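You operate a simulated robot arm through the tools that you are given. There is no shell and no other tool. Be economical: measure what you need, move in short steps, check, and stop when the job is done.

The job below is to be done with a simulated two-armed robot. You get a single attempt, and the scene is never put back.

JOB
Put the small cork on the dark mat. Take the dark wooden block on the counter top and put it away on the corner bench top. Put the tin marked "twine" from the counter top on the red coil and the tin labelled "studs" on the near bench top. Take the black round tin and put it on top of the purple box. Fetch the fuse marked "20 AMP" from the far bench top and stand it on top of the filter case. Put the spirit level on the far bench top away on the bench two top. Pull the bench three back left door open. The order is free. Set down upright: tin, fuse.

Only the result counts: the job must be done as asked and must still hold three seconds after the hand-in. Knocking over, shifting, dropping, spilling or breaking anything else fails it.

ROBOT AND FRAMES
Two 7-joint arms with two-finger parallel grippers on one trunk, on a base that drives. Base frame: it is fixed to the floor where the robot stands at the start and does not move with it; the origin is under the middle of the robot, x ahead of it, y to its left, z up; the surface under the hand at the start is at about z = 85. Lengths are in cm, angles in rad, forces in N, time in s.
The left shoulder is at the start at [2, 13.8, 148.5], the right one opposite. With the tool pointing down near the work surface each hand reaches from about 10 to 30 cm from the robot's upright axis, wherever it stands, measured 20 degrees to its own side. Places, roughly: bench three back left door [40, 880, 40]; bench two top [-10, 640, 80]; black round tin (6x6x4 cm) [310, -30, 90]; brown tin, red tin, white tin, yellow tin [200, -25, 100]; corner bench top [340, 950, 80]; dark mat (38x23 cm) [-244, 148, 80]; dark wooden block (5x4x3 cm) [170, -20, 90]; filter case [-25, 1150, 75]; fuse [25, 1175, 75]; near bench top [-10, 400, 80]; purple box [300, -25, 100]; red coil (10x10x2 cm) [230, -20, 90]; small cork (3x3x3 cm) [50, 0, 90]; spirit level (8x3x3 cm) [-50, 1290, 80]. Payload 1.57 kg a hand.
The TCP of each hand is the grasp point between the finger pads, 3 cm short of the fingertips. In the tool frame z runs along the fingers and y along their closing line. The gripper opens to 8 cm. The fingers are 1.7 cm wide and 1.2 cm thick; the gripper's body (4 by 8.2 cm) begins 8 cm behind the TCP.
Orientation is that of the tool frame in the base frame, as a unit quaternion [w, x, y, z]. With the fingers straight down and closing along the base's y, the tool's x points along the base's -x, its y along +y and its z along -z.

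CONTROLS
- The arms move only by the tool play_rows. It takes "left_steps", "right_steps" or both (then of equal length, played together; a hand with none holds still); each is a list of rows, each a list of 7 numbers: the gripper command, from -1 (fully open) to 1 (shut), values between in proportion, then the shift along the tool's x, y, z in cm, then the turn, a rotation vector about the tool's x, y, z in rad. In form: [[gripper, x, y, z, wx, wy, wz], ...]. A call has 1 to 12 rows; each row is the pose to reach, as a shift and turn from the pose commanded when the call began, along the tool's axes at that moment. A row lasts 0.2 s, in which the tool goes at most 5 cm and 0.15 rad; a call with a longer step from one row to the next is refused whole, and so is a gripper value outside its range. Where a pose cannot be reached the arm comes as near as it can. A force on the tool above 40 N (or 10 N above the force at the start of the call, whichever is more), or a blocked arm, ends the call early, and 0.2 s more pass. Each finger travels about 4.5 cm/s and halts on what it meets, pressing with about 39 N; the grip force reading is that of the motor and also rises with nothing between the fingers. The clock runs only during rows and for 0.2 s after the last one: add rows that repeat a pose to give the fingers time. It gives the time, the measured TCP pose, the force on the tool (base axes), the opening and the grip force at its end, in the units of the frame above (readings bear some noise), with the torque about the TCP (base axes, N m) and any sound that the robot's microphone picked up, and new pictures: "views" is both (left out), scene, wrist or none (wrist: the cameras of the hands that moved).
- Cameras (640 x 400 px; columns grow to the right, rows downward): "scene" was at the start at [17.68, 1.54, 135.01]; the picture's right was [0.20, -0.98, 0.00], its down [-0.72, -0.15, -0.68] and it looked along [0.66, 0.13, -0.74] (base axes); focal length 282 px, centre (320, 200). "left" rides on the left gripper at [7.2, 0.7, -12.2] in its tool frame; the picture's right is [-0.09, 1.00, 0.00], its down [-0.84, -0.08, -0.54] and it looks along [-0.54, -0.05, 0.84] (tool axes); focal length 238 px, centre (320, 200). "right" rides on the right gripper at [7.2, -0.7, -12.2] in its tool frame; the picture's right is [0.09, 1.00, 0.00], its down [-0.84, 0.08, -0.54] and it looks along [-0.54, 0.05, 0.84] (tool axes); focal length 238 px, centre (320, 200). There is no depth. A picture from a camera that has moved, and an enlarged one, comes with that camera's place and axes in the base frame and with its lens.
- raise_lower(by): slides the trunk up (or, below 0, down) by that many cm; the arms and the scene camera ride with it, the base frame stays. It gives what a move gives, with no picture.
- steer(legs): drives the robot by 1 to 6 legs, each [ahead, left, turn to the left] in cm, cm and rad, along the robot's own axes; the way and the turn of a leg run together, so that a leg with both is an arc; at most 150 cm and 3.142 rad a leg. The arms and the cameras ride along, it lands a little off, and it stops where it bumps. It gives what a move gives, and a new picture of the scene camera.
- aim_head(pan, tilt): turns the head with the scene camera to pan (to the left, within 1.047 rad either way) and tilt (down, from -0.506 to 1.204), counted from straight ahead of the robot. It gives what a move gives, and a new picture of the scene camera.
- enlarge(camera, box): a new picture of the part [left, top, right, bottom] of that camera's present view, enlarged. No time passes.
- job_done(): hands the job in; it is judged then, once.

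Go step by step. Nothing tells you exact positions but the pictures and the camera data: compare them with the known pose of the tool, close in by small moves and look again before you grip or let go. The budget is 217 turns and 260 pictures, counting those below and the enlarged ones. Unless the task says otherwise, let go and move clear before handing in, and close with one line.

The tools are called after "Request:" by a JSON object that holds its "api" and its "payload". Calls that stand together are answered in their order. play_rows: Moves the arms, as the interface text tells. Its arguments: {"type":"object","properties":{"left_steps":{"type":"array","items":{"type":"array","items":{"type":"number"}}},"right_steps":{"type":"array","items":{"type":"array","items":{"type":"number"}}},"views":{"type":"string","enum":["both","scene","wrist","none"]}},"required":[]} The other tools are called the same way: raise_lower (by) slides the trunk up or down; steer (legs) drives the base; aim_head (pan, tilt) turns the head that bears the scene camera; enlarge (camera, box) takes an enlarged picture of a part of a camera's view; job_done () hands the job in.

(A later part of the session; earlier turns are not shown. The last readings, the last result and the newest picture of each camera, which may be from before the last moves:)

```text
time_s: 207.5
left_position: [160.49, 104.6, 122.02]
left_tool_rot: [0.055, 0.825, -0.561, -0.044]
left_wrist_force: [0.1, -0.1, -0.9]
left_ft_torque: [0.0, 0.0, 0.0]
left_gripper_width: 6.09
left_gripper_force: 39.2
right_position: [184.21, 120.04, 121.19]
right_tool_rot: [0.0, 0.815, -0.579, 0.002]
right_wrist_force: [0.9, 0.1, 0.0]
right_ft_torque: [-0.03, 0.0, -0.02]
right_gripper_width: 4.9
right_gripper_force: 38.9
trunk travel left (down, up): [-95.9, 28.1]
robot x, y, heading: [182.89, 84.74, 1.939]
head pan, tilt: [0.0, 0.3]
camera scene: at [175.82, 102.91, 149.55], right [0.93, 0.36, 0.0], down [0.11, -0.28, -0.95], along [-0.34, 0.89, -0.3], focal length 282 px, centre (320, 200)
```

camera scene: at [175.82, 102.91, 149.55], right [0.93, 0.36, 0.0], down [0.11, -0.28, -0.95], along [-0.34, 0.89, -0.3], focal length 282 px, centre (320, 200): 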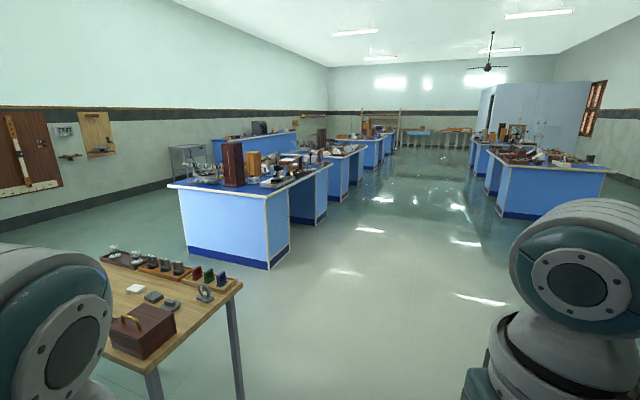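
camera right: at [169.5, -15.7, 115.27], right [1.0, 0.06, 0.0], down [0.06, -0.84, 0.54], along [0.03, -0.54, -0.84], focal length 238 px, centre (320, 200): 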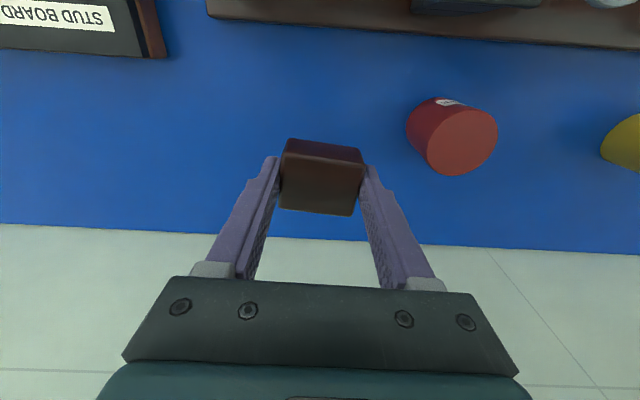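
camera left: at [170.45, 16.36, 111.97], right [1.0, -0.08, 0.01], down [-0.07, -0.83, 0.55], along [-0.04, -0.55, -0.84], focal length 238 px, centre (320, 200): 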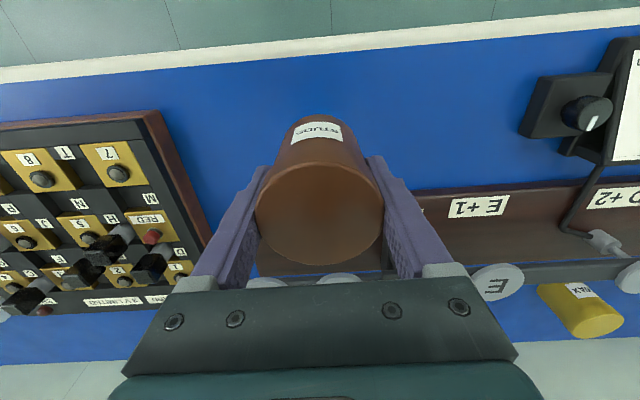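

The near bench spans roughly x -59…53, y 293…460. I drive up the aisle and face it from its right side.

Request:
{"api": "steer", "payload": {"legs": [[0, 0, -0.368], [140, 0, 0], [140, 0, 0], [0, 0, 1.57], [60, 0, 0]]}}

Request:
{"api": "aim_head", "payload": {"pan": 0, "tilt": 0.7}}

```text
time_s: 228.9
left_position: [100.0, 349.49, 122.1]
left_tool_rot: [0.069, 0.998, -0.002, -0.006]
left_wrist_force: [-0.5, 0.2, -1.1]
left_ft_torque: [-0.02, -0.02, 0.01]
left_gripper_width: 6.08
left_gripper_force: 39.2
right_position: [94.54, 377.19, 121.12]
right_tool_rot: [-0.002, 1.0, -0.022, 0.001]
right_wrist_force: [-0.4, 0.1, -0.3]
right_ft_torque: [-0.02, 0.0, 0.01]
right_gripper_width: 4.88
right_gripper_force: 38.8
trunk travel left (down, up): [-95.9, 28.1]
robot x, y, heading: [126.43, 362.89, 3.128]
head pan, tilt: [0.0, 0.3]
camera scene: at [107.22, 363.03, 149.55], right [0.01, 1.0, 0.0], down [0.3, 0.0, -0.96], along [-0.96, 0.01, -0.3], focal length 282 px, centre (320, 200)
```

scene: 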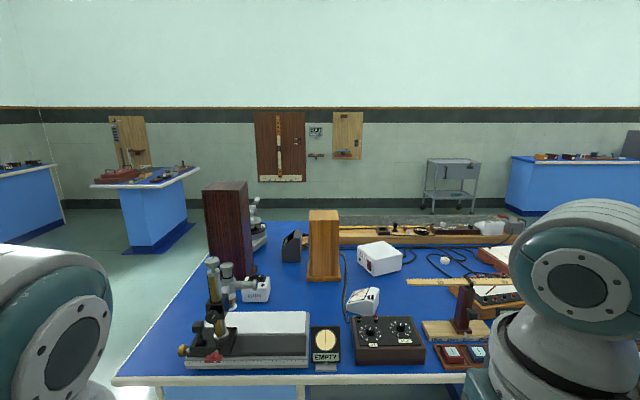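

```text
time_s: 229.8
left_position: [100.03, 349.5, 122.1]
left_tool_rot: [0.071, 0.997, -0.001, -0.005]
left_wrist_force: [-0.2, 0.7, -1.1]
left_ft_torque: [0.03, 0.01, 0.02]
left_gripper_width: 6.1
left_gripper_force: 39.0
right_position: [94.46, 377.19, 121.1]
right_tool_rot: [-0.001, 1.0, -0.022, 0.001]
right_wrist_force: [-1.2, 0.1, 0.1]
right_ft_torque: [-0.01, 0.0, 0.02]
right_gripper_width: 4.88
right_gripper_force: 39.2
trunk travel left (down, up): [-95.9, 28.1]
robot x, y, heading: [126.69, 363.03, 3.129]
head pan, tilt: [0.0, 0.7]
camera scene: at [108.06, 363.02, 145.95], right [0.01, 1.0, 0.0], down [0.64, -0.01, -0.77], along [-0.77, 0.01, -0.64], focal length 282 px, centre (320, 200)
```

scene: 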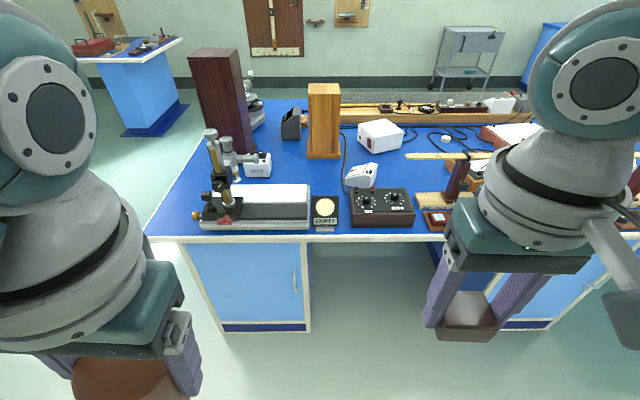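

Free space exists in a strip along the bench's left end (y≈311–324). I'll go around to face that end so the left hand can place the studs tin near [38,317].

Request:
{"api": "steer", "payload": {"legs": [[0, 98, 0], [0, 0, -1.557], [0, 74, 0]]}}

Request:
{"api": "aim_head", "payload": {"pan": 0, "tilt": 0.8}}

```text
time_s: 242.2
left_position: [35.62, 291.18, 122.05]
left_tool_rot: [0.046, 0.71, -0.701, -0.054]
left_wrist_force: [0.5, 0.1, -1.1]
left_ft_torque: [0.0, 0.0, 0.01]
left_gripper_width: 6.1
left_gripper_force: 38.9
right_position: [63.28, 296.86, 121.11]
right_tool_rot: [0.0, -0.696, 0.718, -0.002]
right_wrist_force: [-0.5, 0.7, 0.1]
right_ft_torque: [0.02, -0.01, -0.05]
right_gripper_width: 4.86
right_gripper_force: 38.5
trunk travel left (down, up): [-95.9, 28.1]
robot x, y, heading: [49.59, 264.35, 1.579]
head pan, tilt: [0.0, 0.7]
camera scene: at [49.31, 283.12, 145.94], right [1.0, 0.01, 0.0], down [0.0, -0.64, -0.76], along [0.0, 0.76, -0.64], focal length 282 px, centre (320, 200)
```

scene: 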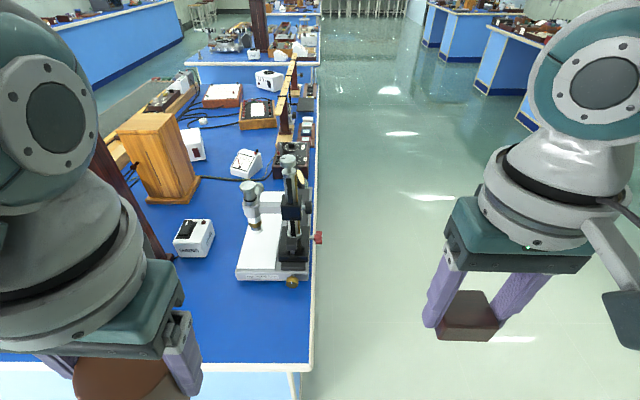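

```text
time_s: 242.9
left_position: [35.62, 291.03, 122.07]
left_tool_rot: [0.047, 0.71, -0.701, -0.053]
left_wrist_force: [-0.1, 0.6, -0.9]
left_ft_torque: [0.04, 0.01, 0.03]
left_gripper_width: 6.08
left_gripper_force: 39.3
right_position: [63.28, 297.01, 121.08]
right_tool_rot: [-0.001, -0.697, 0.717, -0.001]
right_wrist_force: [0.8, 0.6, -0.1]
right_ft_torque: [-0.01, 0.05, -0.01]
right_gripper_width: 4.88
right_gripper_force: 39.5
trunk travel left (down, up): [-95.9, 28.1]
robot x, y, heading: [49.55, 264.73, 1.575]
head pan, tilt: [0.0, 0.799]
camera scene: at [49.31, 282.69, 145.12], right [1.0, 0.01, 0.0], down [0.0, -0.72, -0.7], along [0.0, 0.7, -0.72], focal length 282 px, centre (320, 200)
```

scene: 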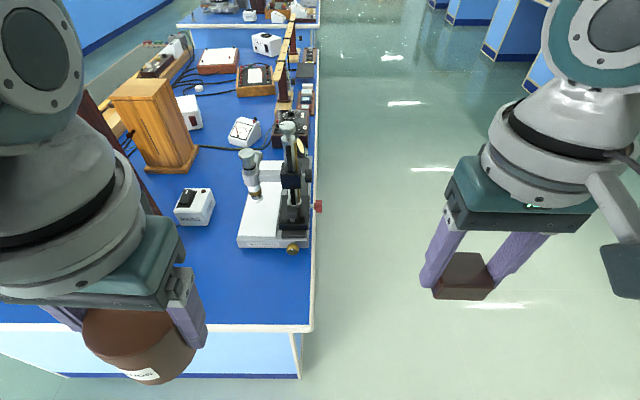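

The strip in front of the microscope (y 306–327, x<48) is wide and free. I drive in so the left hand is above [30,318].

Request:
{"api": "steer", "payload": {"legs": [[0, 5, 0], [26.5, 0, 0]]}}

Request:
{"api": "play_rows", "payload": {"left_steps": [[1, 0, 0, 0, 0.07, 0, 0], [1, 0, 0, 0, 0.14, 0, 0], [1, 0, 0, 0, 0.14, 0, 0]], "views": "none"}}

Request:
{"api": "raise_lower", "payload": {"by": -15}}

Request:
{"api": "play_rows", "payload": {"left_steps": [[1, 0, 0, 4, 0, 0, 0], [1, 0, 0, 8, 0, 0, 0], [1, 0, 0, 12, 0, 0, 0], [1, 0, 0, 15, 0, 0, 0], [1, 0, 0, 15, 0, 0, 0]], "views": "both"}}

```text
time_s: 245.3
left_position: [30.16, 317.19, 121.99]
left_tool_rot: [0.047, 0.711, -0.7, -0.054]
left_wrist_force: [-0.7, 0.2, -0.6]
left_ft_torque: [-0.02, -0.04, -0.03]
left_gripper_width: 6.09
left_gripper_force: 39.1
right_position: [57.71, 323.13, 121.11]
right_tool_rot: [0.001, -0.698, 0.716, -0.002]
right_wrist_force: [-0.5, 0.0, 0.3]
right_ft_torque: [0.0, -0.03, 0.0]
right_gripper_width: 4.85
right_gripper_force: 38.8
trunk travel left (down, up): [-95.9, 28.1]
robot x, y, heading: [44.18, 290.88, 1.579]
head pan, tilt: [0.0, 0.799]
camera scene: at [43.87, 308.76, 145.12], right [1.0, 0.01, 0.0], down [0.01, -0.72, -0.7], along [-0.01, 0.7, -0.72], focal length 282 px, centre (320, 200)
```

scene: 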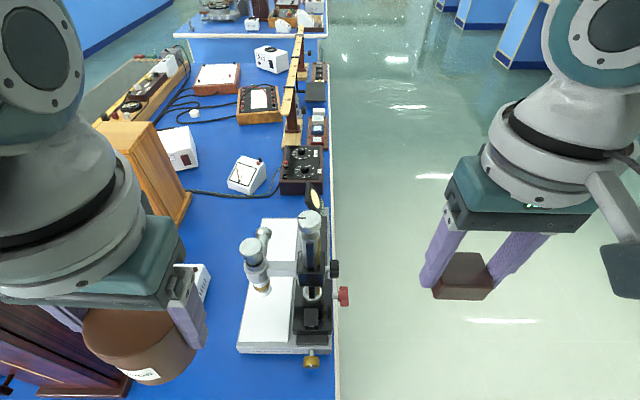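

```text
time_s: 246.1
left_position: [29.65, 317.1, 121.83]
left_tool_rot: [0.001, 0.713, -0.701, -0.009]
left_wrist_force: [0.5, -0.1, -0.3]
left_ft_torque: [-0.01, -0.01, -0.01]
left_gripper_width: 6.06
left_gripper_force: 39.1
right_position: [57.73, 323.14, 121.14]
right_tool_rot: [0.0, -0.698, 0.716, 0.0]
right_wrist_force: [-0.2, -0.7, -0.9]
right_ft_torque: [0.01, 0.02, -0.02]
right_gripper_width: 4.87
right_gripper_force: 38.7
trunk travel left (down, up): [-95.9, 28.1]
robot x, y, heading: [44.42, 290.85, 1.583]
head pan, tilt: [0.0, 0.799]
```

```text
time_s: 247.9
left_position: [29.62, 317.15, 106.92]
left_tool_rot: [0.001, 0.713, -0.701, -0.008]
left_wrist_force: [0.4, 0.7, -1.8]
left_ft_torque: [0.0, -0.01, -0.02]
left_gripper_width: 6.06
left_gripper_force: 38.5
right_position: [57.76, 323.17, 106.03]
right_tool_rot: [0.001, -0.697, 0.717, -0.002]
right_wrist_force: [-0.1, 0.0, -1.4]
right_ft_torque: [-0.01, -0.01, 0.0]
right_gripper_width: 4.85
right_gripper_force: 39.0
trunk travel left (down, up): [-80.9, 43.1]
robot x, y, heading: [43.94, 290.84, 1.582]
head pan, tilt: [0.0, 0.799]
```

```text
time_s: 249.1
left_position: [29.85, 317.26, 91.92]
left_tool_rot: [-0.004, 0.713, -0.701, -0.004]
left_wrist_force: [-0.5, 0.6, -1.0]
left_ft_torque: [0.01, 0.01, 0.01]
left_gripper_width: 6.06
left_gripper_force: 39.2
right_position: [57.75, 323.08, 106.06]
right_tool_rot: [0.001, -0.698, 0.716, -0.002]
right_wrist_force: [-0.6, -0.6, 0.0]
right_ft_torque: [0.02, -0.02, -0.01]
right_gripper_width: 4.86
right_gripper_force: 39.3
trunk travel left (down, up): [-80.9, 43.1]
robot x, y, heading: [44.1, 290.72, 1.583]
head pan, tilt: [0.0, 0.799]
camera scene: at [43.87, 308.76, 130.12], right [1.0, 0.01, 0.0], down [0.01, -0.72, -0.7], along [-0.01, 0.7, -0.72], focal length 282 px, centre (320, 200)
camera left: at [29.42, 309.99, 103.9], right [-1.0, 0.08, 0.0], down [0.06, 0.83, 0.55], along [0.04, 0.55, -0.83], focal length 238 px, centre (320, 200)
```

scene: 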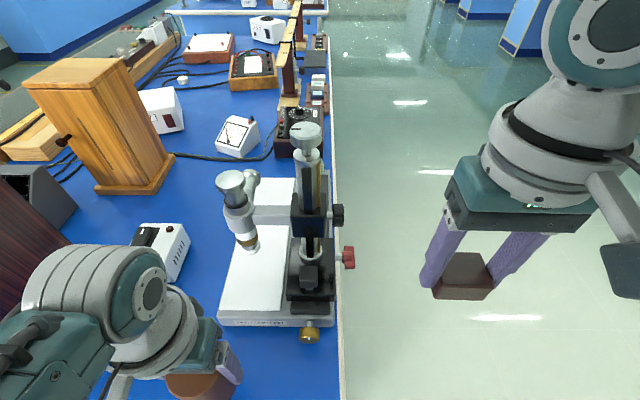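
left: 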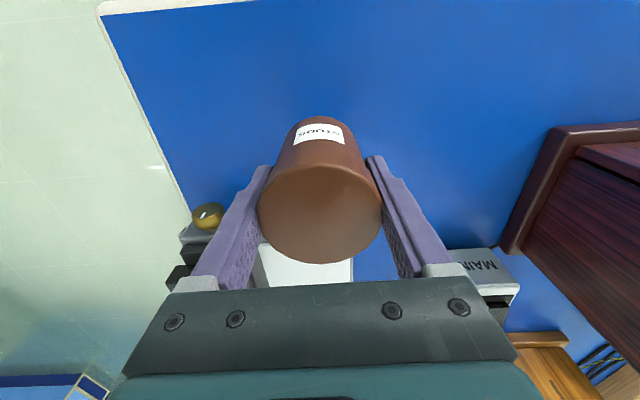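

Clear below. I lower to contact.

Request:
{"api": "play_rows", "payload": {"left_steps": [[1, 0, 0, 3, 0, 0, 0], [1, 0, 0, 5.5, 0, 0, 0], [1, 0, 0, 5.9, 0, 0, 0], [1, 0, 0, 6.2, 0, 0, 0], [1, 0, 0, 6.5, 0, 0, 0], [1, 0, 0, 6.8, 0, 0, 0], [1, 0, 0, 7.1, 0, 0, 0], [1, 0, 0, 7.4, 0, 0, 0]], "views": "none"}}

```text
time_s: 250.9
left_position: [30.09, 317.63, 84.76]
left_tool_rot: [-0.005, 0.713, -0.701, -0.005]
left_wrist_force: [-1.3, -7.7, 29.8]
left_ft_torque: [0.0, 0.01, 0.07]
left_gripper_width: 6.12
left_gripper_force: 39.1
right_position: [57.63, 323.14, 106.21]
right_tool_rot: [0.0, -0.698, 0.716, -0.001]
right_wrist_force: [-0.4, -0.2, 0.4]
right_ft_torque: [0.0, 0.0, 0.0]
right_gripper_width: 4.89
right_gripper_force: 38.9
trunk travel left (down, up): [-80.9, 43.1]
robot x, y, heading: [44.41, 290.86, 1.579]
head pan, tilt: [0.0, 0.799]
stopped in row 8 (left hand): the force on the tool passed its limit at 57 N (the readings are from after the stop); the commanded pose is now the measured one
```

Contact. Release and lift.

Request:
{"api": "play_rows", "payload": {"left_steps": [[0, 0, 0, -0.2, 0, 0, 0], [-0.9, 0, 0, -0.2, 0, 0, 0], [-1, 0, 0, -0.2, 0, 0, 0], [-1, 0, 0, -2, 0, 0, 0], [-1, 0, 0, -6, 0, 0, 0], [-1, 0, 0, -11, 0, 0, 0], [-1, 0, 0, -15, 0, 0, 0]], "views": "wrist"}}

```text
time_s: 252.5
left_position: [30.24, 317.36, 99.63]
left_tool_rot: [-0.004, 0.713, -0.702, -0.005]
left_wrist_force: [-0.1, -0.2, -0.4]
left_ft_torque: [-0.03, -0.01, -0.02]
left_gripper_width: 8.0
left_gripper_force: 0.1
right_position: [57.75, 323.13, 106.06]
right_tool_rot: [0.001, -0.698, 0.716, -0.001]
right_wrist_force: [0.4, 0.7, -0.7]
right_ft_torque: [0.0, 0.0, -0.01]
right_gripper_width: 4.84
right_gripper_force: 38.4
trunk travel left (down, up): [-80.9, 43.1]
robot x, y, heading: [43.92, 290.76, 1.585]
head pan, tilt: [0.0, 0.799]
camera left: at [29.66, 310.07, 111.72], right [-1.0, 0.08, 0.0], down [0.06, 0.83, 0.55], along [0.04, 0.55, -0.83], focal length 238 px, centre (320, 200)
```

left: 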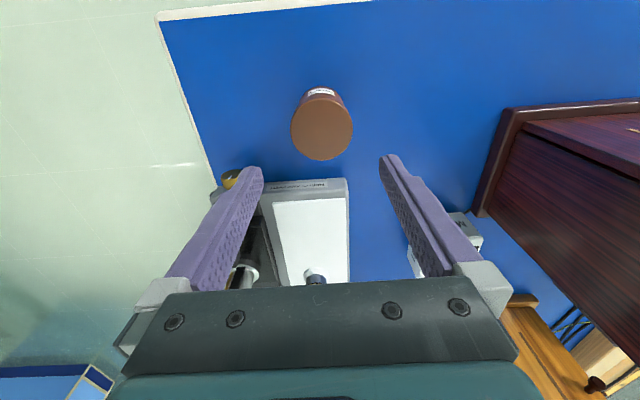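

Studs tin is standing on the near bench. I raise, back off, and drive up the middle aisle toward the corner bench.

Request:
{"api": "raise_lower", "payload": {"by": 15}}

Request:
{"api": "steer", "payload": {"legs": [[-32, 0, 0], [0, -116, 0], [140, 0, 0], [140, 0, 0], [140, 0, 0], [100, 0, 0]]}}

Request:
{"api": "aim_head", "payload": {"pan": 0, "tilt": 0.2}}

```text
time_s: 254.2
left_position: [30.3, 317.42, 114.56]
left_tool_rot: [-0.004, 0.713, -0.701, -0.004]
left_wrist_force: [-0.1, -0.5, -0.5]
left_ft_torque: [-0.02, 0.03, 0.0]
left_gripper_width: 7.99
left_gripper_force: 0.0
right_position: [57.74, 323.1, 121.17]
right_tool_rot: [-0.001, -0.697, 0.717, -0.002]
right_wrist_force: [0.8, 0.6, -0.4]
right_ft_torque: [0.0, -0.04, 0.02]
right_gripper_width: 4.87
right_gripper_force: 38.6
trunk travel left (down, up): [-95.9, 28.1]
robot x, y, heading: [44.16, 290.8, 1.581]
head pan, tilt: [0.0, 0.799]
```

```text
time_s: 286.4
left_position: [146.64, 805.55, 114.61]
left_tool_rot: [-0.004, 0.718, -0.696, -0.003]
left_wrist_force: [0.4, 0.8, -0.7]
left_ft_torque: [0.03, 0.02, 0.01]
left_gripper_width: 8.01
left_gripper_force: 0.1
right_position: [174.22, 811.63, 120.99]
right_tool_rot: [0.001, -0.704, 0.711, -0.001]
right_wrist_force: [0.1, -0.7, 0.2]
right_ft_torque: [-0.03, 0.02, -0.02]
right_gripper_width: 4.89
right_gripper_force: 39.0
trunk travel left (down, up): [-95.9, 28.1]
robot x, y, heading: [161.06, 779.07, 1.595]
head pan, tilt: [0.0, 0.799]
camera scene: at [160.49, 797.06, 145.12], right [1.0, 0.02, 0.0], down [0.02, -0.72, -0.7], along [-0.02, 0.7, -0.72], focal length 282 px, centre (320, 200)
```

scene: 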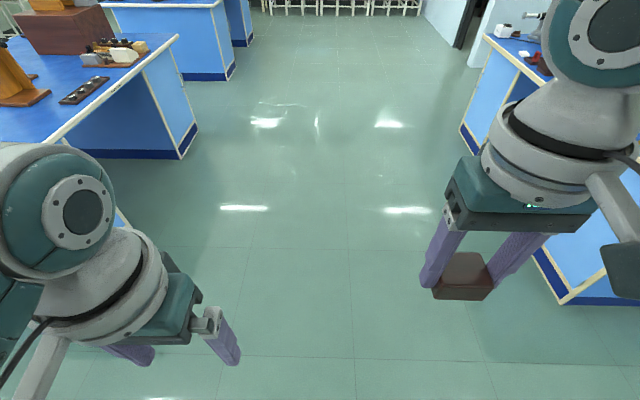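

```text
time_s: 287.4
left_position: [146.68, 805.59, 114.73]
left_tool_rot: [-0.003, 0.718, -0.696, -0.003]
left_wrist_force: [0.3, 0.2, -0.3]
left_ft_torque: [0.01, -0.01, -0.01]
left_gripper_width: 7.98
left_gripper_force: 0.1
right_position: [174.11, 811.52, 121.15]
right_tool_rot: [0.0, -0.703, 0.711, -0.001]
right_wrist_force: [0.4, -0.6, -0.1]
right_ft_torque: [0.02, 0.02, 0.03]
right_gripper_width: 4.86
right_gripper_force: 39.3
trunk travel left (down, up): [-95.9, 28.1]
robot x, y, heading: [161.33, 779.22, 1.595]
head pan, tilt: [0.0, 0.201]
camera scene: at [160.46, 798.31, 150.48], right [1.0, 0.02, 0.0], down [0.0, -0.2, -0.98], along [-0.02, 0.98, -0.2], focal length 282 px, centre (320, 200)
```

scene: 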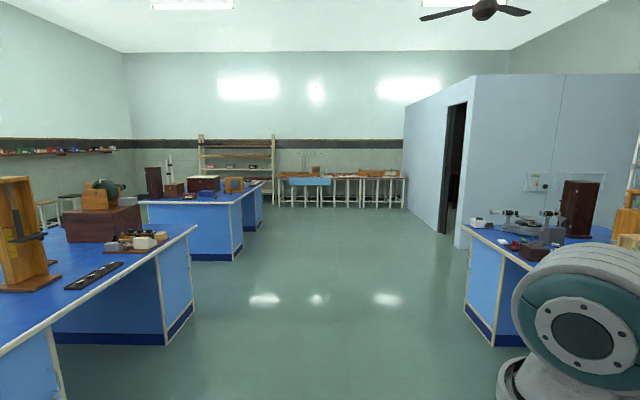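

The corner bench is on the right (x≥277, y 866–1033). I drive there and face it.

Request:
{"api": "steer", "payload": {"legs": [[0, 0, -0.025], [140, 0, 0], [22, 0, 0], [0, 0, -1.57], [50, 0, 0]]}}

Request:
{"api": "aim_head", "payload": {"pan": 0, "tilt": 0.6}}

```text
time_s: 302.4
left_position: [239.49, 952.66, 114.64]
left_tool_rot: [0.005, 0.011, 1.0, 0.0]
left_wrist_force: [-0.7, -0.1, 0.0]
left_ft_torque: [0.03, -0.02, -0.03]
left_gripper_width: 7.96
left_gripper_force: 0.0
right_position: [244.06, 924.89, 121.08]
right_tool_rot: [-0.002, 0.032, 0.999, -0.001]
right_wrist_force: [0.3, -0.4, -0.7]
right_ft_torque: [0.0, -0.02, -0.01]
right_gripper_width: 4.85
right_gripper_force: 39.4
trunk travel left (down, up): [-95.9, 28.1]
robot x, y, heading: [212.44, 939.78, -0.035]
head pan, tilt: [0.0, 0.201]
camera scene: at [231.4, 939.19, 150.48], right [-0.03, -1.0, 0.0], down [-0.2, 0.01, -0.98], along [0.98, -0.03, -0.2], focal length 282 px, centre (320, 200)
```

scene: 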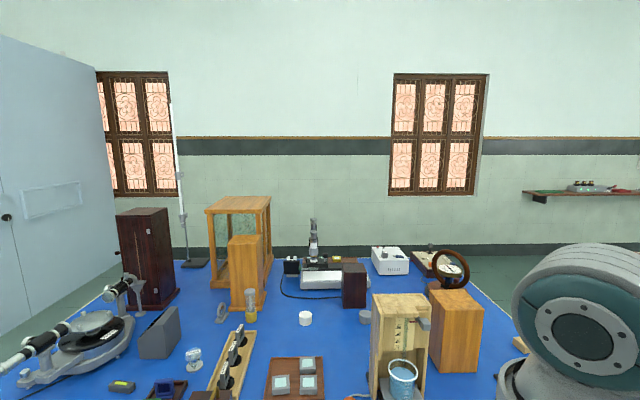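

```text
time_s: 303.3
left_position: [239.42, 952.69, 114.61]
left_tool_rot: [0.005, 0.011, 1.0, -0.001]
left_wrist_force: [0.5, 0.2, 0.8]
left_ft_torque: [0.01, 0.0, -0.04]
left_gripper_width: 7.99
left_gripper_force: 0.0
right_position: [243.89, 924.99, 121.03]
right_tool_rot: [-0.002, 0.032, 0.999, -0.001]
right_wrist_force: [0.3, 0.1, -0.7]
right_ft_torque: [0.0, -0.02, -0.02]
right_gripper_width: 4.87
right_gripper_force: 39.0
trunk travel left (down, up): [-95.9, 28.1]
robot x, y, heading: [212.14, 939.93, -0.026]
head pan, tilt: [0.0, 0.6]
camera scene: at [230.93, 939.2, 146.81], right [-0.03, -1.0, 0.0], down [-0.56, 0.02, -0.83], along [0.83, -0.02, -0.56], focal length 282 px, centre (320, 200)
```

scene: 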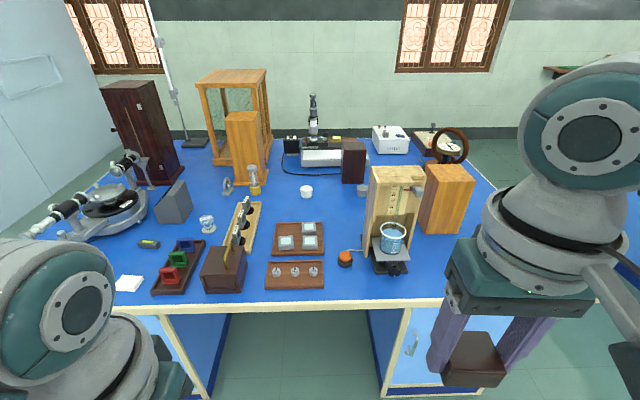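

There's free surface near the front edge right of the calorimeter stand, around [287,901]. I line up the right hand with it.

Request:
{"api": "steer", "payload": {"legs": [[0, 0, 0.03], [0, -24, 0], [36, 0, 0]]}}

Request:
{"api": "aim_head", "payload": {"pan": -0.2, "tilt": 0.95}}

Request:
{"api": "enlarge", "payload": {"camera": "right", "box": [0, 0, 640, 400]}}

```text
time_s: 307.3
left_position: [275.14, 929.46, 114.63]
left_tool_rot: [0.005, -0.003, 1.0, -0.001]
left_wrist_force: [0.0, -1.0, -1.2]
left_ft_torque: [0.01, 0.0, 0.01]
left_gripper_width: 7.99
left_gripper_force: 0.2
right_position: [280.5, 901.78, 121.04]
right_tool_rot: [-0.001, 0.016, 1.0, -0.002]
right_wrist_force: [-0.1, 1.0, -0.5]
right_ft_torque: [-0.04, -0.02, -0.01]
right_gripper_width: 4.9
right_gripper_force: 39.6
trunk travel left (down, up): [-95.9, 28.1]
robot x, y, heading: [248.53, 915.6, 0.003]
head pan, tilt: [0.0, 0.6]
camera scene: at [267.09, 915.73, 146.81], right [0.0, -1.0, 0.0], down [-0.56, 0.0, -0.83], along [0.83, 0.0, -0.56], focal length 282 px, centre (320, 200)
```

scene: 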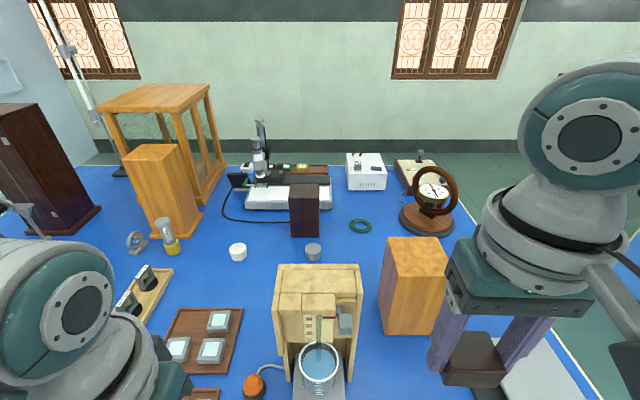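

```text
time_s: 308.2
left_position: [275.24, 929.43, 114.54]
left_tool_rot: [0.005, -0.003, 1.0, 0.0]
left_wrist_force: [0.0, -0.8, -0.1]
left_ft_torque: [-0.02, 0.0, 0.02]
left_gripper_width: 8.0
left_gripper_force: 0.0
right_position: [280.51, 901.83, 121.11]
right_tool_rot: [-0.002, 0.017, 1.0, -0.001]
right_wrist_force: [1.8, -0.4, -0.3]
right_ft_torque: [0.01, -0.03, -0.02]
right_gripper_width: 4.87
right_gripper_force: 38.6
trunk travel left (down, up): [-95.9, 28.1]
robot x, y, heading: [248.38, 915.76, -0.002]
head pan, tilt: [-0.201, 0.949]
camera scene: at [265.39, 914.28, 143.97], right [-0.2, -0.98, 0.0], down [-0.8, 0.16, -0.58], along [0.57, -0.12, -0.81], focal length 282 px, centre (320, 200)
```

scene: 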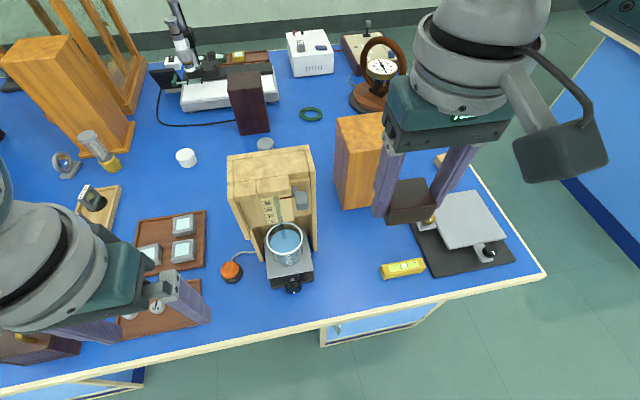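

```text
1.00 times, centred on (320, 200) of right (not enlarged: the box is as wide or as high as the picture)
camera zoom: at [273.37, 901.48, 133.2], right [-0.06, 1.0, 0.0], down [0.84, 0.05, 0.54], along [0.54, 0.03, -0.84], focal length 238 px, centre (320, 200)
```

zoom: 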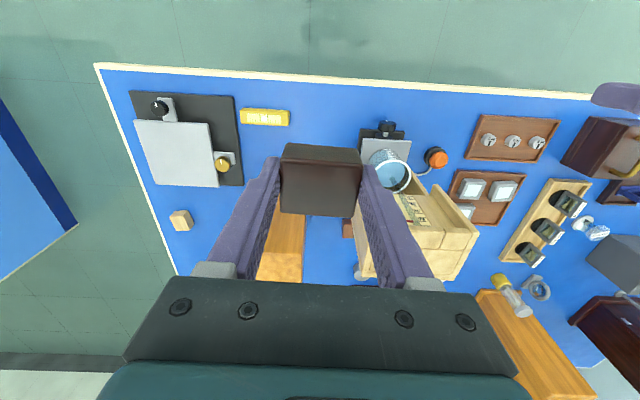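

There is a clear patch at about [288,903] between the yellow item and the stand. I drive 7.5 cm closer, then lower.

Request:
{"api": "steer", "payload": {"legs": [[7.5, 1, 0]]}}

Request:
{"api": "raise_lower", "payload": {"by": -21.5}}

Request:
{"api": "play_rows", "payload": {"right_steps": [[1, 0, 0, 3, 0, 0, 0], [1, 0, 0, 6, 0, 0, 0], [1, 0, 0, 6, 0, 0, 0]], "views": "both"}}

```text
time_s: 309.2
left_position: [282.7, 930.41, 114.67]
left_tool_rot: [0.006, -0.004, 1.0, 0.001]
left_wrist_force: [0.8, 0.7, -0.2]
left_ft_torque: [0.02, 0.0, 0.02]
left_gripper_width: 8.0
left_gripper_force: 0.0
right_position: [288.09, 902.93, 120.97]
right_tool_rot: [-0.003, 0.017, 1.0, -0.002]
right_wrist_force: [0.1, 0.6, -1.3]
right_ft_torque: [-0.01, 0.01, 0.0]
right_gripper_width: 4.86
right_gripper_force: 39.1
trunk travel left (down, up): [-95.9, 28.1]
robot x, y, heading: [255.72, 916.45, -0.002]
head pan, tilt: [-0.201, 0.949]
camera scene: at [272.92, 915.29, 143.96], right [-0.2, -0.98, 0.0], down [-0.8, 0.16, -0.58], along [0.57, -0.11, -0.81], focal length 282 px, centre (320, 200)
```

scene: 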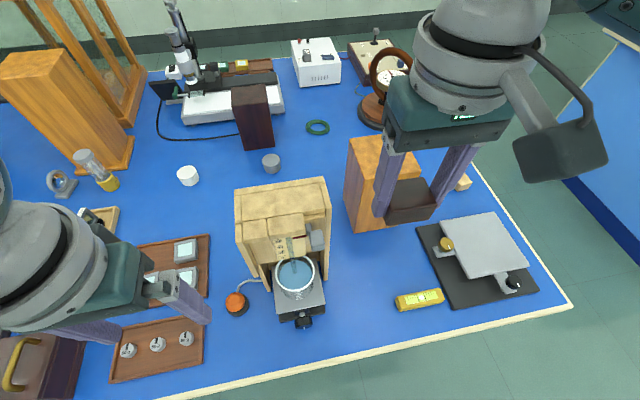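

```text
time_s: 311.5
left_position: [282.58, 930.48, 93.19]
left_tool_rot: [0.006, -0.004, 1.0, 0.001]
left_wrist_force: [0.4, 0.4, 0.0]
left_ft_torque: [-0.01, -0.04, -0.02]
left_gripper_width: 8.03
left_gripper_force: 0.0
right_position: [288.16, 902.85, 99.58]
right_tool_rot: [0.0, 0.017, 1.0, -0.002]
right_wrist_force: [-0.3, -0.3, 0.2]
right_ft_torque: [0.0, 0.02, 0.0]
right_gripper_width: 4.91
right_gripper_force: 39.1
trunk travel left (down, up): [-74.4, 49.6]
robot x, y, heading: [255.6, 916.76, 0.002]
head pan, tilt: [-0.201, 0.949]
```

```text
time_s: 312.3
left_position: [282.6, 930.41, 93.14]
left_tool_rot: [0.005, -0.005, 1.0, 0.0]
left_wrist_force: [0.6, 0.3, -0.2]
left_ft_torque: [0.01, 0.0, 0.0]
left_gripper_width: 7.99
left_gripper_force: 0.0
right_position: [288.07, 902.91, 93.43]
right_tool_rot: [-0.002, 0.017, 1.0, -0.001]
right_wrist_force: [0.7, 0.3, -1.7]
right_ft_torque: [0.01, 0.0, 0.0]
right_gripper_width: 4.87
right_gripper_force: 39.1
trunk travel left (down, up): [-74.4, 49.6]
robot x, y, heading: [255.81, 916.78, -0.003]
head pan, tilt: [-0.201, 0.949]
camera scene: at [272.93, 915.29, 122.47], right [-0.2, -0.98, 0.0], down [-0.8, 0.16, -0.58], along [0.57, -0.11, -0.81], focal length 282 px, centre (320, 200)
camera right: at [280.9, 902.44, 105.62], right [-0.06, 1.0, 0.0], down [0.84, 0.05, 0.54], along [0.54, 0.03, -0.84], focal length 238 px, centre (320, 200)
```

scene: 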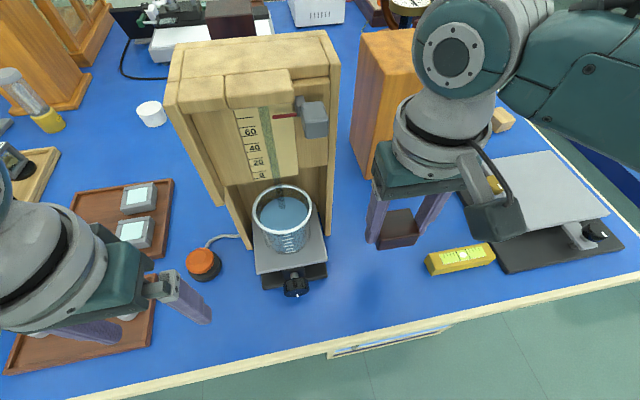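
right: 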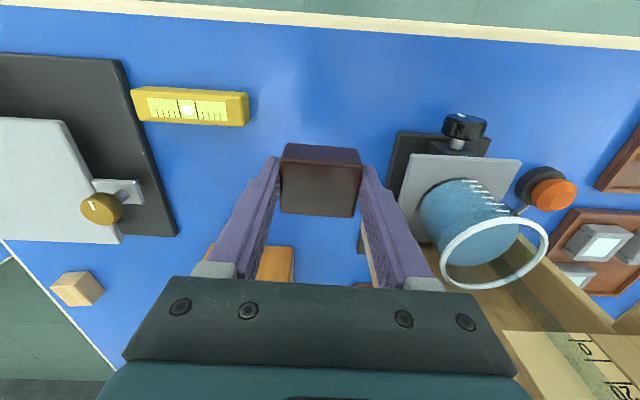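

Clear all round. I lower the block to contact.

Request:
{"api": "play_rows", "payload": {"right_steps": [[1, 0, 0, 4, 0, 0, 0], [1, 0, 0, 8, 0, 0, 0], [1, 0, 0, 9.2, 0, 0, 0], [1, 0, 0, 9.5, 0, 0, 0], [1, 0, 0, 9.8, 0, 0, 0], [1, 0, 0, 10.1, 0, 0, 0], [1, 0, 0, 10.4, 0, 0, 0]], "views": "none"}}

```text
time_s: 313.9
left_position: [282.59, 930.39, 93.19]
left_tool_rot: [0.005, -0.004, 1.0, -0.001]
left_wrist_force: [-0.3, -0.1, -0.6]
left_ft_torque: [-0.01, 0.01, 0.05]
left_gripper_width: 8.01
left_gripper_force: 0.2
right_position: [288.33, 902.81, 83.29]
right_tool_rot: [-0.001, 0.016, 1.0, -0.002]
right_wrist_force: [-9.0, 0.4, 32.3]
right_ft_torque: [0.11, 0.19, -0.01]
right_gripper_width: 4.9
right_gripper_force: 39.4
trunk travel left (down, up): [-74.4, 49.6]
robot x, y, heading: [255.73, 916.83, 0.001]
head pan, tilt: [-0.201, 0.949]
```

Contact at 32 N. Release and lift.

Request:
{"api": "play_rows", "payload": {"right_steps": [[-0.5, 0, 0, -0.2, 0, 0, 0], [-0.6, 0, 0, -0.2, 0, 0, 0], [-0.6, 0, 0, -0.2, 0, 0, 0], [-0.6, 0, 0, -2, 0, 0, 0], [-0.6, 0, 0, -6, 0, 0, 0], [-0.6, 0, 0, -10, 0, 0, 0], [-0.6, 0, 0, -14, 0, 0, 0]], "views": "wrist"}}

Request:
{"api": "raise_lower", "payload": {"by": 20}}

```text
time_s: 315.5
left_position: [282.79, 930.51, 93.21]
left_tool_rot: [0.006, -0.005, 1.0, 0.0]
left_wrist_force: [0.7, 0.5, 0.7]
left_ft_torque: [-0.01, 0.02, -0.02]
left_gripper_width: 7.99
left_gripper_force: 0.1
right_position: [288.2, 902.67, 97.11]
right_tool_rot: [-0.003, 0.017, 1.0, -0.002]
right_wrist_force: [-0.2, 0.6, -0.3]
right_ft_torque: [0.0, -0.01, 0.01]
right_gripper_width: 6.39
right_gripper_force: 0.1
trunk travel left (down, up): [-74.4, 49.6]
robot x, y, heading: [256.24, 916.74, 0.001]
head pan, tilt: [-0.201, 0.949]
camera right: at [281.0, 902.34, 109.25], right [-0.06, 1.0, 0.0], down [0.84, 0.05, 0.54], along [0.54, 0.03, -0.84], focal length 238 px, centre (320, 200)
```

right: 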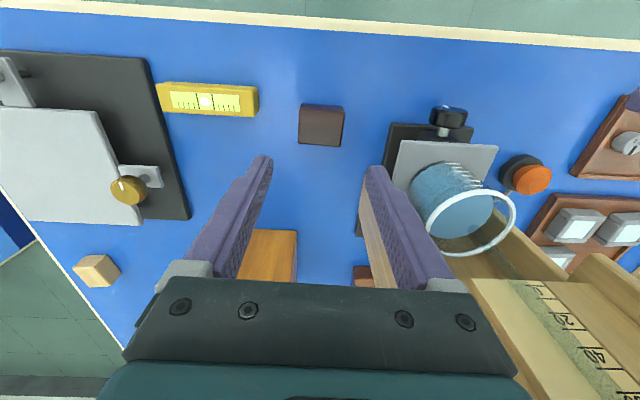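

```text
time_s: 317.7
left_position: [282.65, 930.42, 113.26]
left_tool_rot: [0.006, -0.005, 1.0, 0.0]
left_wrist_force: [-0.6, 0.2, 0.9]
left_ft_torque: [0.0, 0.0, 0.02]
left_gripper_width: 8.01
left_gripper_force: 0.1
right_position: [288.29, 902.81, 117.09]
right_tool_rot: [-0.002, 0.017, 1.0, -0.003]
right_wrist_force: [0.5, 0.3, -0.8]
right_ft_torque: [-0.01, 0.0, -0.01]
right_gripper_width: 6.38
right_gripper_force: 0.0
trunk travel left (down, up): [-94.4, 29.6]
robot x, y, heading: [256.27, 916.96, 0.004]
head pan, tilt: [-0.201, 0.949]
```

Block done. Next I head to the far bench for the fuse.

Request:
{"api": "steer", "payload": {"legs": [[-106, 0, 0], [0, 0, 1.57], [115, 0, 0], [115, 0, 0], [0, 0, 1.57]]}}

Request:
{"api": "aim_head", "payload": {"pan": 0, "tilt": 0.5}}

```text
time_s: 341.6
left_position: [132.68, 1135.14, 113.24]
left_tool_rot: [0.0, 1.0, -0.019, -0.005]
left_wrist_force: [-0.9, -0.3, -0.6]
left_ft_torque: [0.0, -0.02, 0.0]
left_gripper_width: 8.0
left_gripper_force: 0.0
right_position: [128.48, 1163.14, 116.99]
right_tool_rot: [-0.001, 0.999, -0.04, 0.002]
right_wrist_force: [0.7, -0.6, 0.1]
right_ft_torque: [0.02, 0.03, -0.01]
right_gripper_width: 6.41
right_gripper_force: 0.0
trunk travel left (down, up): [-94.4, 29.6]
robot x, y, heading: [159.91, 1147.8, 3.101]
head pan, tilt: [-0.201, 0.949]
camera scene: at [142.96, 1149.79, 142.47], right [0.24, 0.97, 0.0], down [0.79, -0.2, -0.58], along [-0.56, 0.14, -0.81], focal length 282 px, centre (320, 200)
```

scene: 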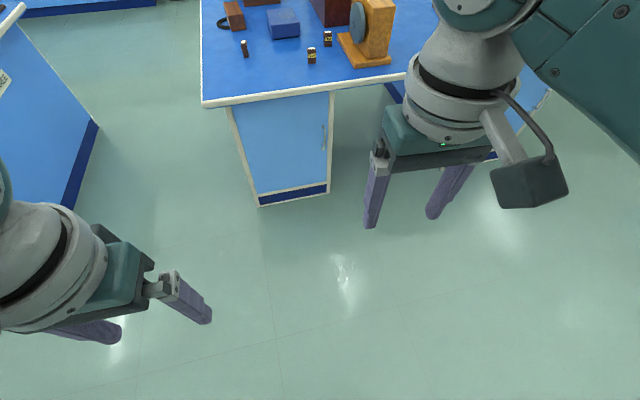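

```text
time_s: 342.6
left_position: [132.66, 1135.15, 113.2]
left_tool_rot: [0.0, 1.0, -0.018, -0.005]
left_wrist_force: [-0.4, 0.1, 0.1]
left_ft_torque: [0.01, 0.01, -0.01]
left_gripper_width: 8.0
left_gripper_force: 0.1
right_position: [128.35, 1163.1, 117.01]
right_tool_rot: [-0.001, 0.999, -0.04, 0.001]
right_wrist_force: [0.0, 0.1, -0.4]
right_ft_torque: [0.02, -0.04, -0.02]
right_gripper_width: 6.41
right_gripper_force: 0.0
trunk travel left (down, up): [-94.4, 29.6]
robot x, y, heading: [160.1, 1147.79, 3.096]
head pan, tilt: [0.0, 0.499]
camera scene: at [140.92, 1148.43, 146.21], right [0.04, 1.0, 0.0], down [0.48, -0.02, -0.88], along [-0.88, 0.04, -0.48], focal length 282 px, centre (320, 200)
```

scene: 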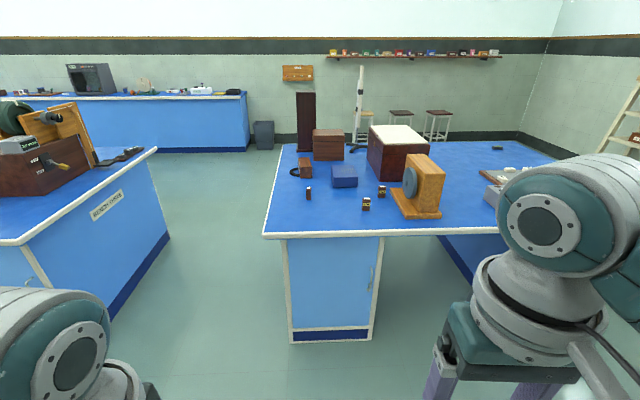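

I see three little fuses, and a blue box that may be the filter case; enlarge to read the labels.

Request:
{"api": "enlarge", "payload": {"camera": "scene", "box": [290, 145, 410, 220]}}

```text
5.33 times, centred on (350, 182) of scene
camera zoom: at [140.92, 1148.43, 146.21], right [0.04, 1.0, 0.0], down [0.48, -0.02, -0.88], along [-0.88, 0.04, -0.48], focal length 1504 px, centre (160, 293)
```

zoom: 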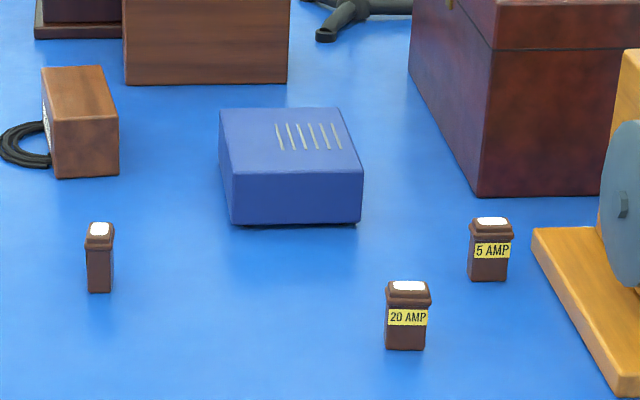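

The "20 AMP" fuse is the front one near [20,1177]. The filter case needs identifying, so I drive closer.

Request:
{"api": "steer", "payload": {"legs": [[0, 0, 0.045], [72, -6, 0]]}}

Request:
{"api": "aim_head", "payload": {"pan": 0, "tilt": 0.7}}

Request:
{"api": "enlarge", "payload": {"camera": "scene", "box": [220, 40, 460, 190]}}

```text
time_s: 346.8
left_position: [62.79, 1140.22, 113.09]
left_tool_rot: [0.0, 1.0, 0.001, -0.005]
left_wrist_force: [-0.4, -0.6, 1.1]
left_ft_torque: [0.0, 0.0, 0.01]
left_gripper_width: 8.0
left_gripper_force: 0.0
right_position: [57.65, 1167.99, 117.09]
right_tool_rot: [-0.001, 1.0, -0.02, 0.003]
right_wrist_force: [0.5, -0.5, -0.3]
right_ft_torque: [0.02, -0.06, -0.02]
right_gripper_width: 6.4
right_gripper_force: 0.2
trunk travel left (down, up): [-94.4, 29.6]
robot x, y, heading: [89.96, 1153.82, 3.139]
head pan, tilt: [0.0, 0.499]
camera scene: at [70.61, 1153.83, 146.22], right [0.0, 1.0, 0.0], down [0.48, 0.0, -0.88], along [-0.88, 0.0, -0.48], focal length 282 px, centre (320, 200)
```

scene: 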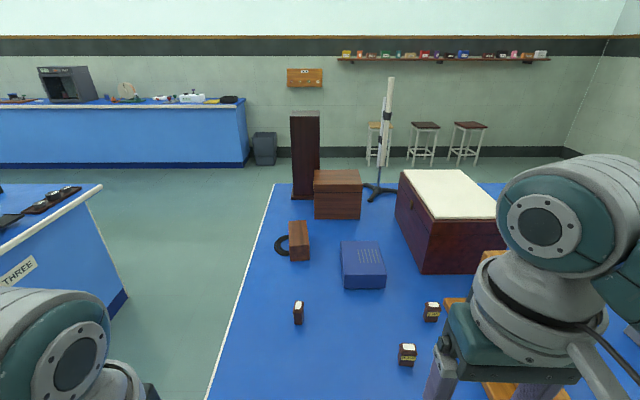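

```text
time_s: 347.6
left_position: [62.87, 1140.21, 113.13]
left_tool_rot: [0.0, 1.0, 0.001, -0.005]
left_wrist_force: [0.0, -0.8, 0.0]
left_ft_torque: [0.0, -0.02, 0.01]
left_gripper_width: 8.0
left_gripper_force: 0.0
right_position: [57.54, 1167.95, 117.07]
right_tool_rot: [-0.001, 1.0, -0.02, 0.003]
right_wrist_force: [0.7, -0.4, -0.6]
right_ft_torque: [-0.01, 0.04, 0.01]
right_gripper_width: 6.38
right_gripper_force: 0.0
trunk travel left (down, up): [-94.4, 29.6]
robot x, y, heading: [89.68, 1154.06, 3.138]
head pan, tilt: [0.0, 0.7]
camera scene: at [71.21, 1153.83, 144.45], right [0.0, 1.0, 0.0], down [0.64, 0.0, -0.77], along [-0.77, 0.0, -0.64], focal length 282 px, centre (320, 200)
```

scene: 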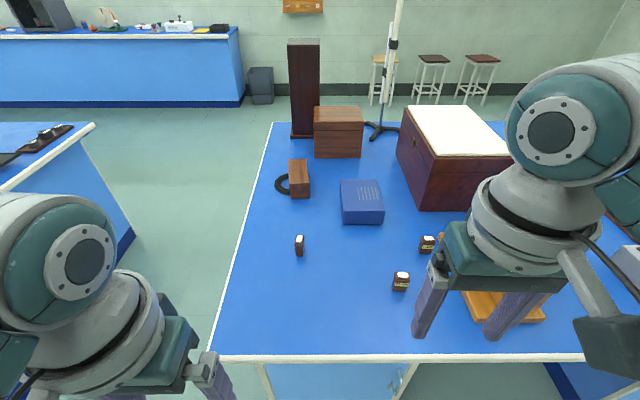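

```text
2.67 times, centred on (340, 115) of scene
camera zoom: at [71.21, 1153.83, 144.45], right [0.0, 1.0, 0.0], down [0.64, 0.0, -0.77], along [-0.77, 0.0, -0.64], focal length 752 px, centre (267, 427)
```

zoom: 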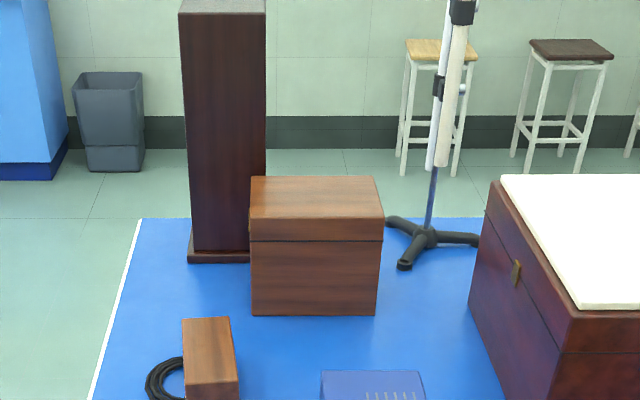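

By geometry, the small brown box with the cord ([-15,1146]) matches the listed filter case place best. I zoom in to check for a label.

Request:
{"api": "enlarge", "payload": {"camera": "scene", "box": [265, 150, 405, 240]}}

```text
4.44 times, centred on (335, 195) of scene
camera zoom: at [71.21, 1153.83, 144.45], right [0.0, 1.0, 0.0], down [0.64, 0.0, -0.77], along [-0.77, 0.0, -0.64], focal length 1253 px, centre (253, 222)
```

zoom: 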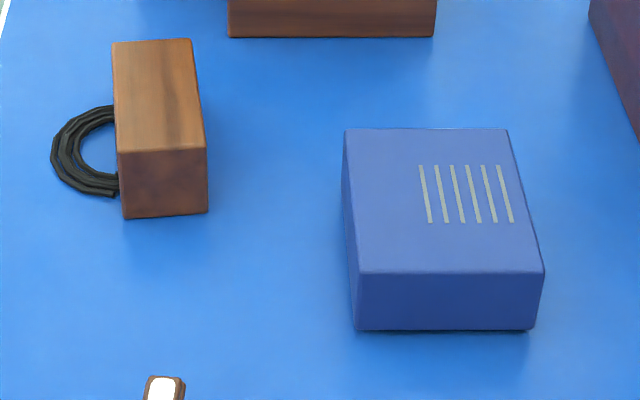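

I shift left to see the side face of the brown box.

Request:
{"api": "steer", "payload": {"legs": [[0, 45, 0]]}}

Request:
{"api": "aim_head", "payload": {"pan": -0.3, "tilt": 0.55}}

Request:
{"api": "enlarge", "payload": {"camera": "scene", "box": [270, 120, 430, 220]}}

```text
time_s: 350.3
left_position: [62.91, 1094.81, 113.16]
left_tool_rot: [0.0, 1.0, 0.002, -0.006]
left_wrist_force: [-0.1, 0.4, -0.5]
left_ft_torque: [0.02, -0.01, 0.0]
left_gripper_width: 8.03
left_gripper_force: 0.1
right_position: [57.31, 1122.54, 117.08]
right_tool_rot: [-0.002, 1.0, -0.017, 0.001]
right_wrist_force: [-0.3, 0.3, -0.3]
right_ft_torque: [0.0, 0.0, -0.02]
right_gripper_width: 6.38
right_gripper_force: 0.0
trunk travel left (down, up): [-94.4, 29.6]
robot x, y, heading: [89.64, 1108.68, -3.139]
head pan, tilt: [0.0, 0.7]
camera scene: at [71.16, 1108.55, 144.44], right [0.0, 1.0, 0.0], down [0.64, 0.0, -0.76], along [-0.76, 0.0, -0.64], focal length 282 px, centre (320, 200)
```

scene: 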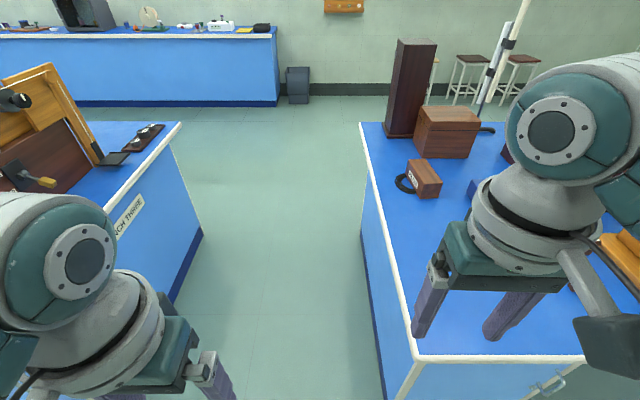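

```text
time_s: 351.1
left_position: [62.9, 1094.95, 113.1]
left_tool_rot: [-0.001, 1.0, 0.004, -0.005]
left_wrist_force: [-0.1, -0.2, 0.0]
left_ft_torque: [-0.02, 0.0, 0.0]
left_gripper_width: 7.99
left_gripper_force: 0.1
right_position: [57.48, 1122.64, 117.03]
right_tool_rot: [-0.002, 1.0, -0.016, 0.002]
right_wrist_force: [0.9, 0.4, -0.1]
right_ft_torque: [-0.05, 0.0, -0.03]
right_gripper_width: 6.4
right_gripper_force: 0.0
trunk travel left (down, up): [-94.4, 29.6]
robot x, y, heading: [89.52, 1108.62, -3.137]
head pan, tilt: [-0.3, 0.55]
camera scene: at [71.07, 1111.2, 145.75], right [0.29, 0.96, 0.0], down [0.5, -0.15, -0.85], along [-0.81, 0.25, -0.52], focal length 282 px, centre (320, 200)
```

scene: 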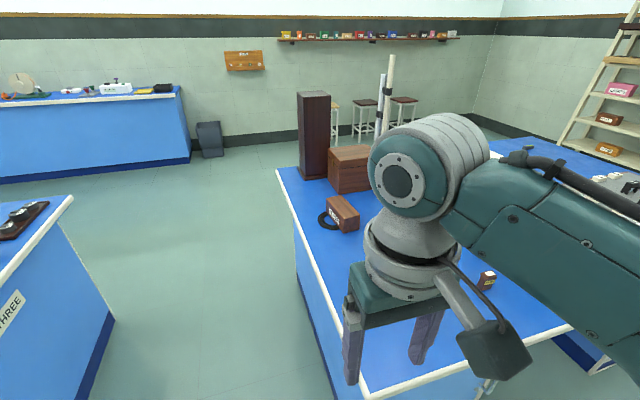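

```text
4.00 times, centred on (350, 170) of scene
camera zoom: at [71.07, 1111.2, 145.75], right [0.29, 0.96, 0.0], down [0.5, -0.15, -0.85], along [-0.81, 0.25, -0.52], focal length 1128 px, centre (200, 320)
```

zoom: 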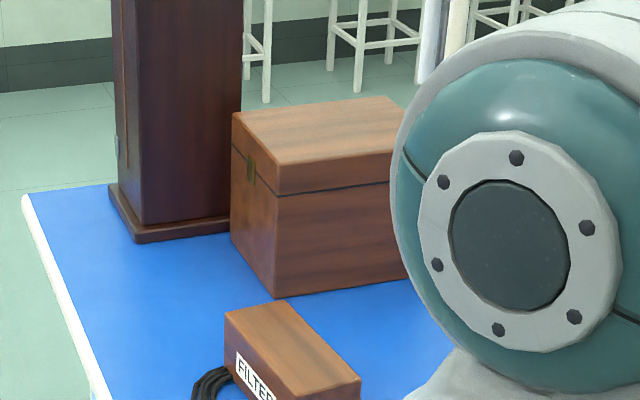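

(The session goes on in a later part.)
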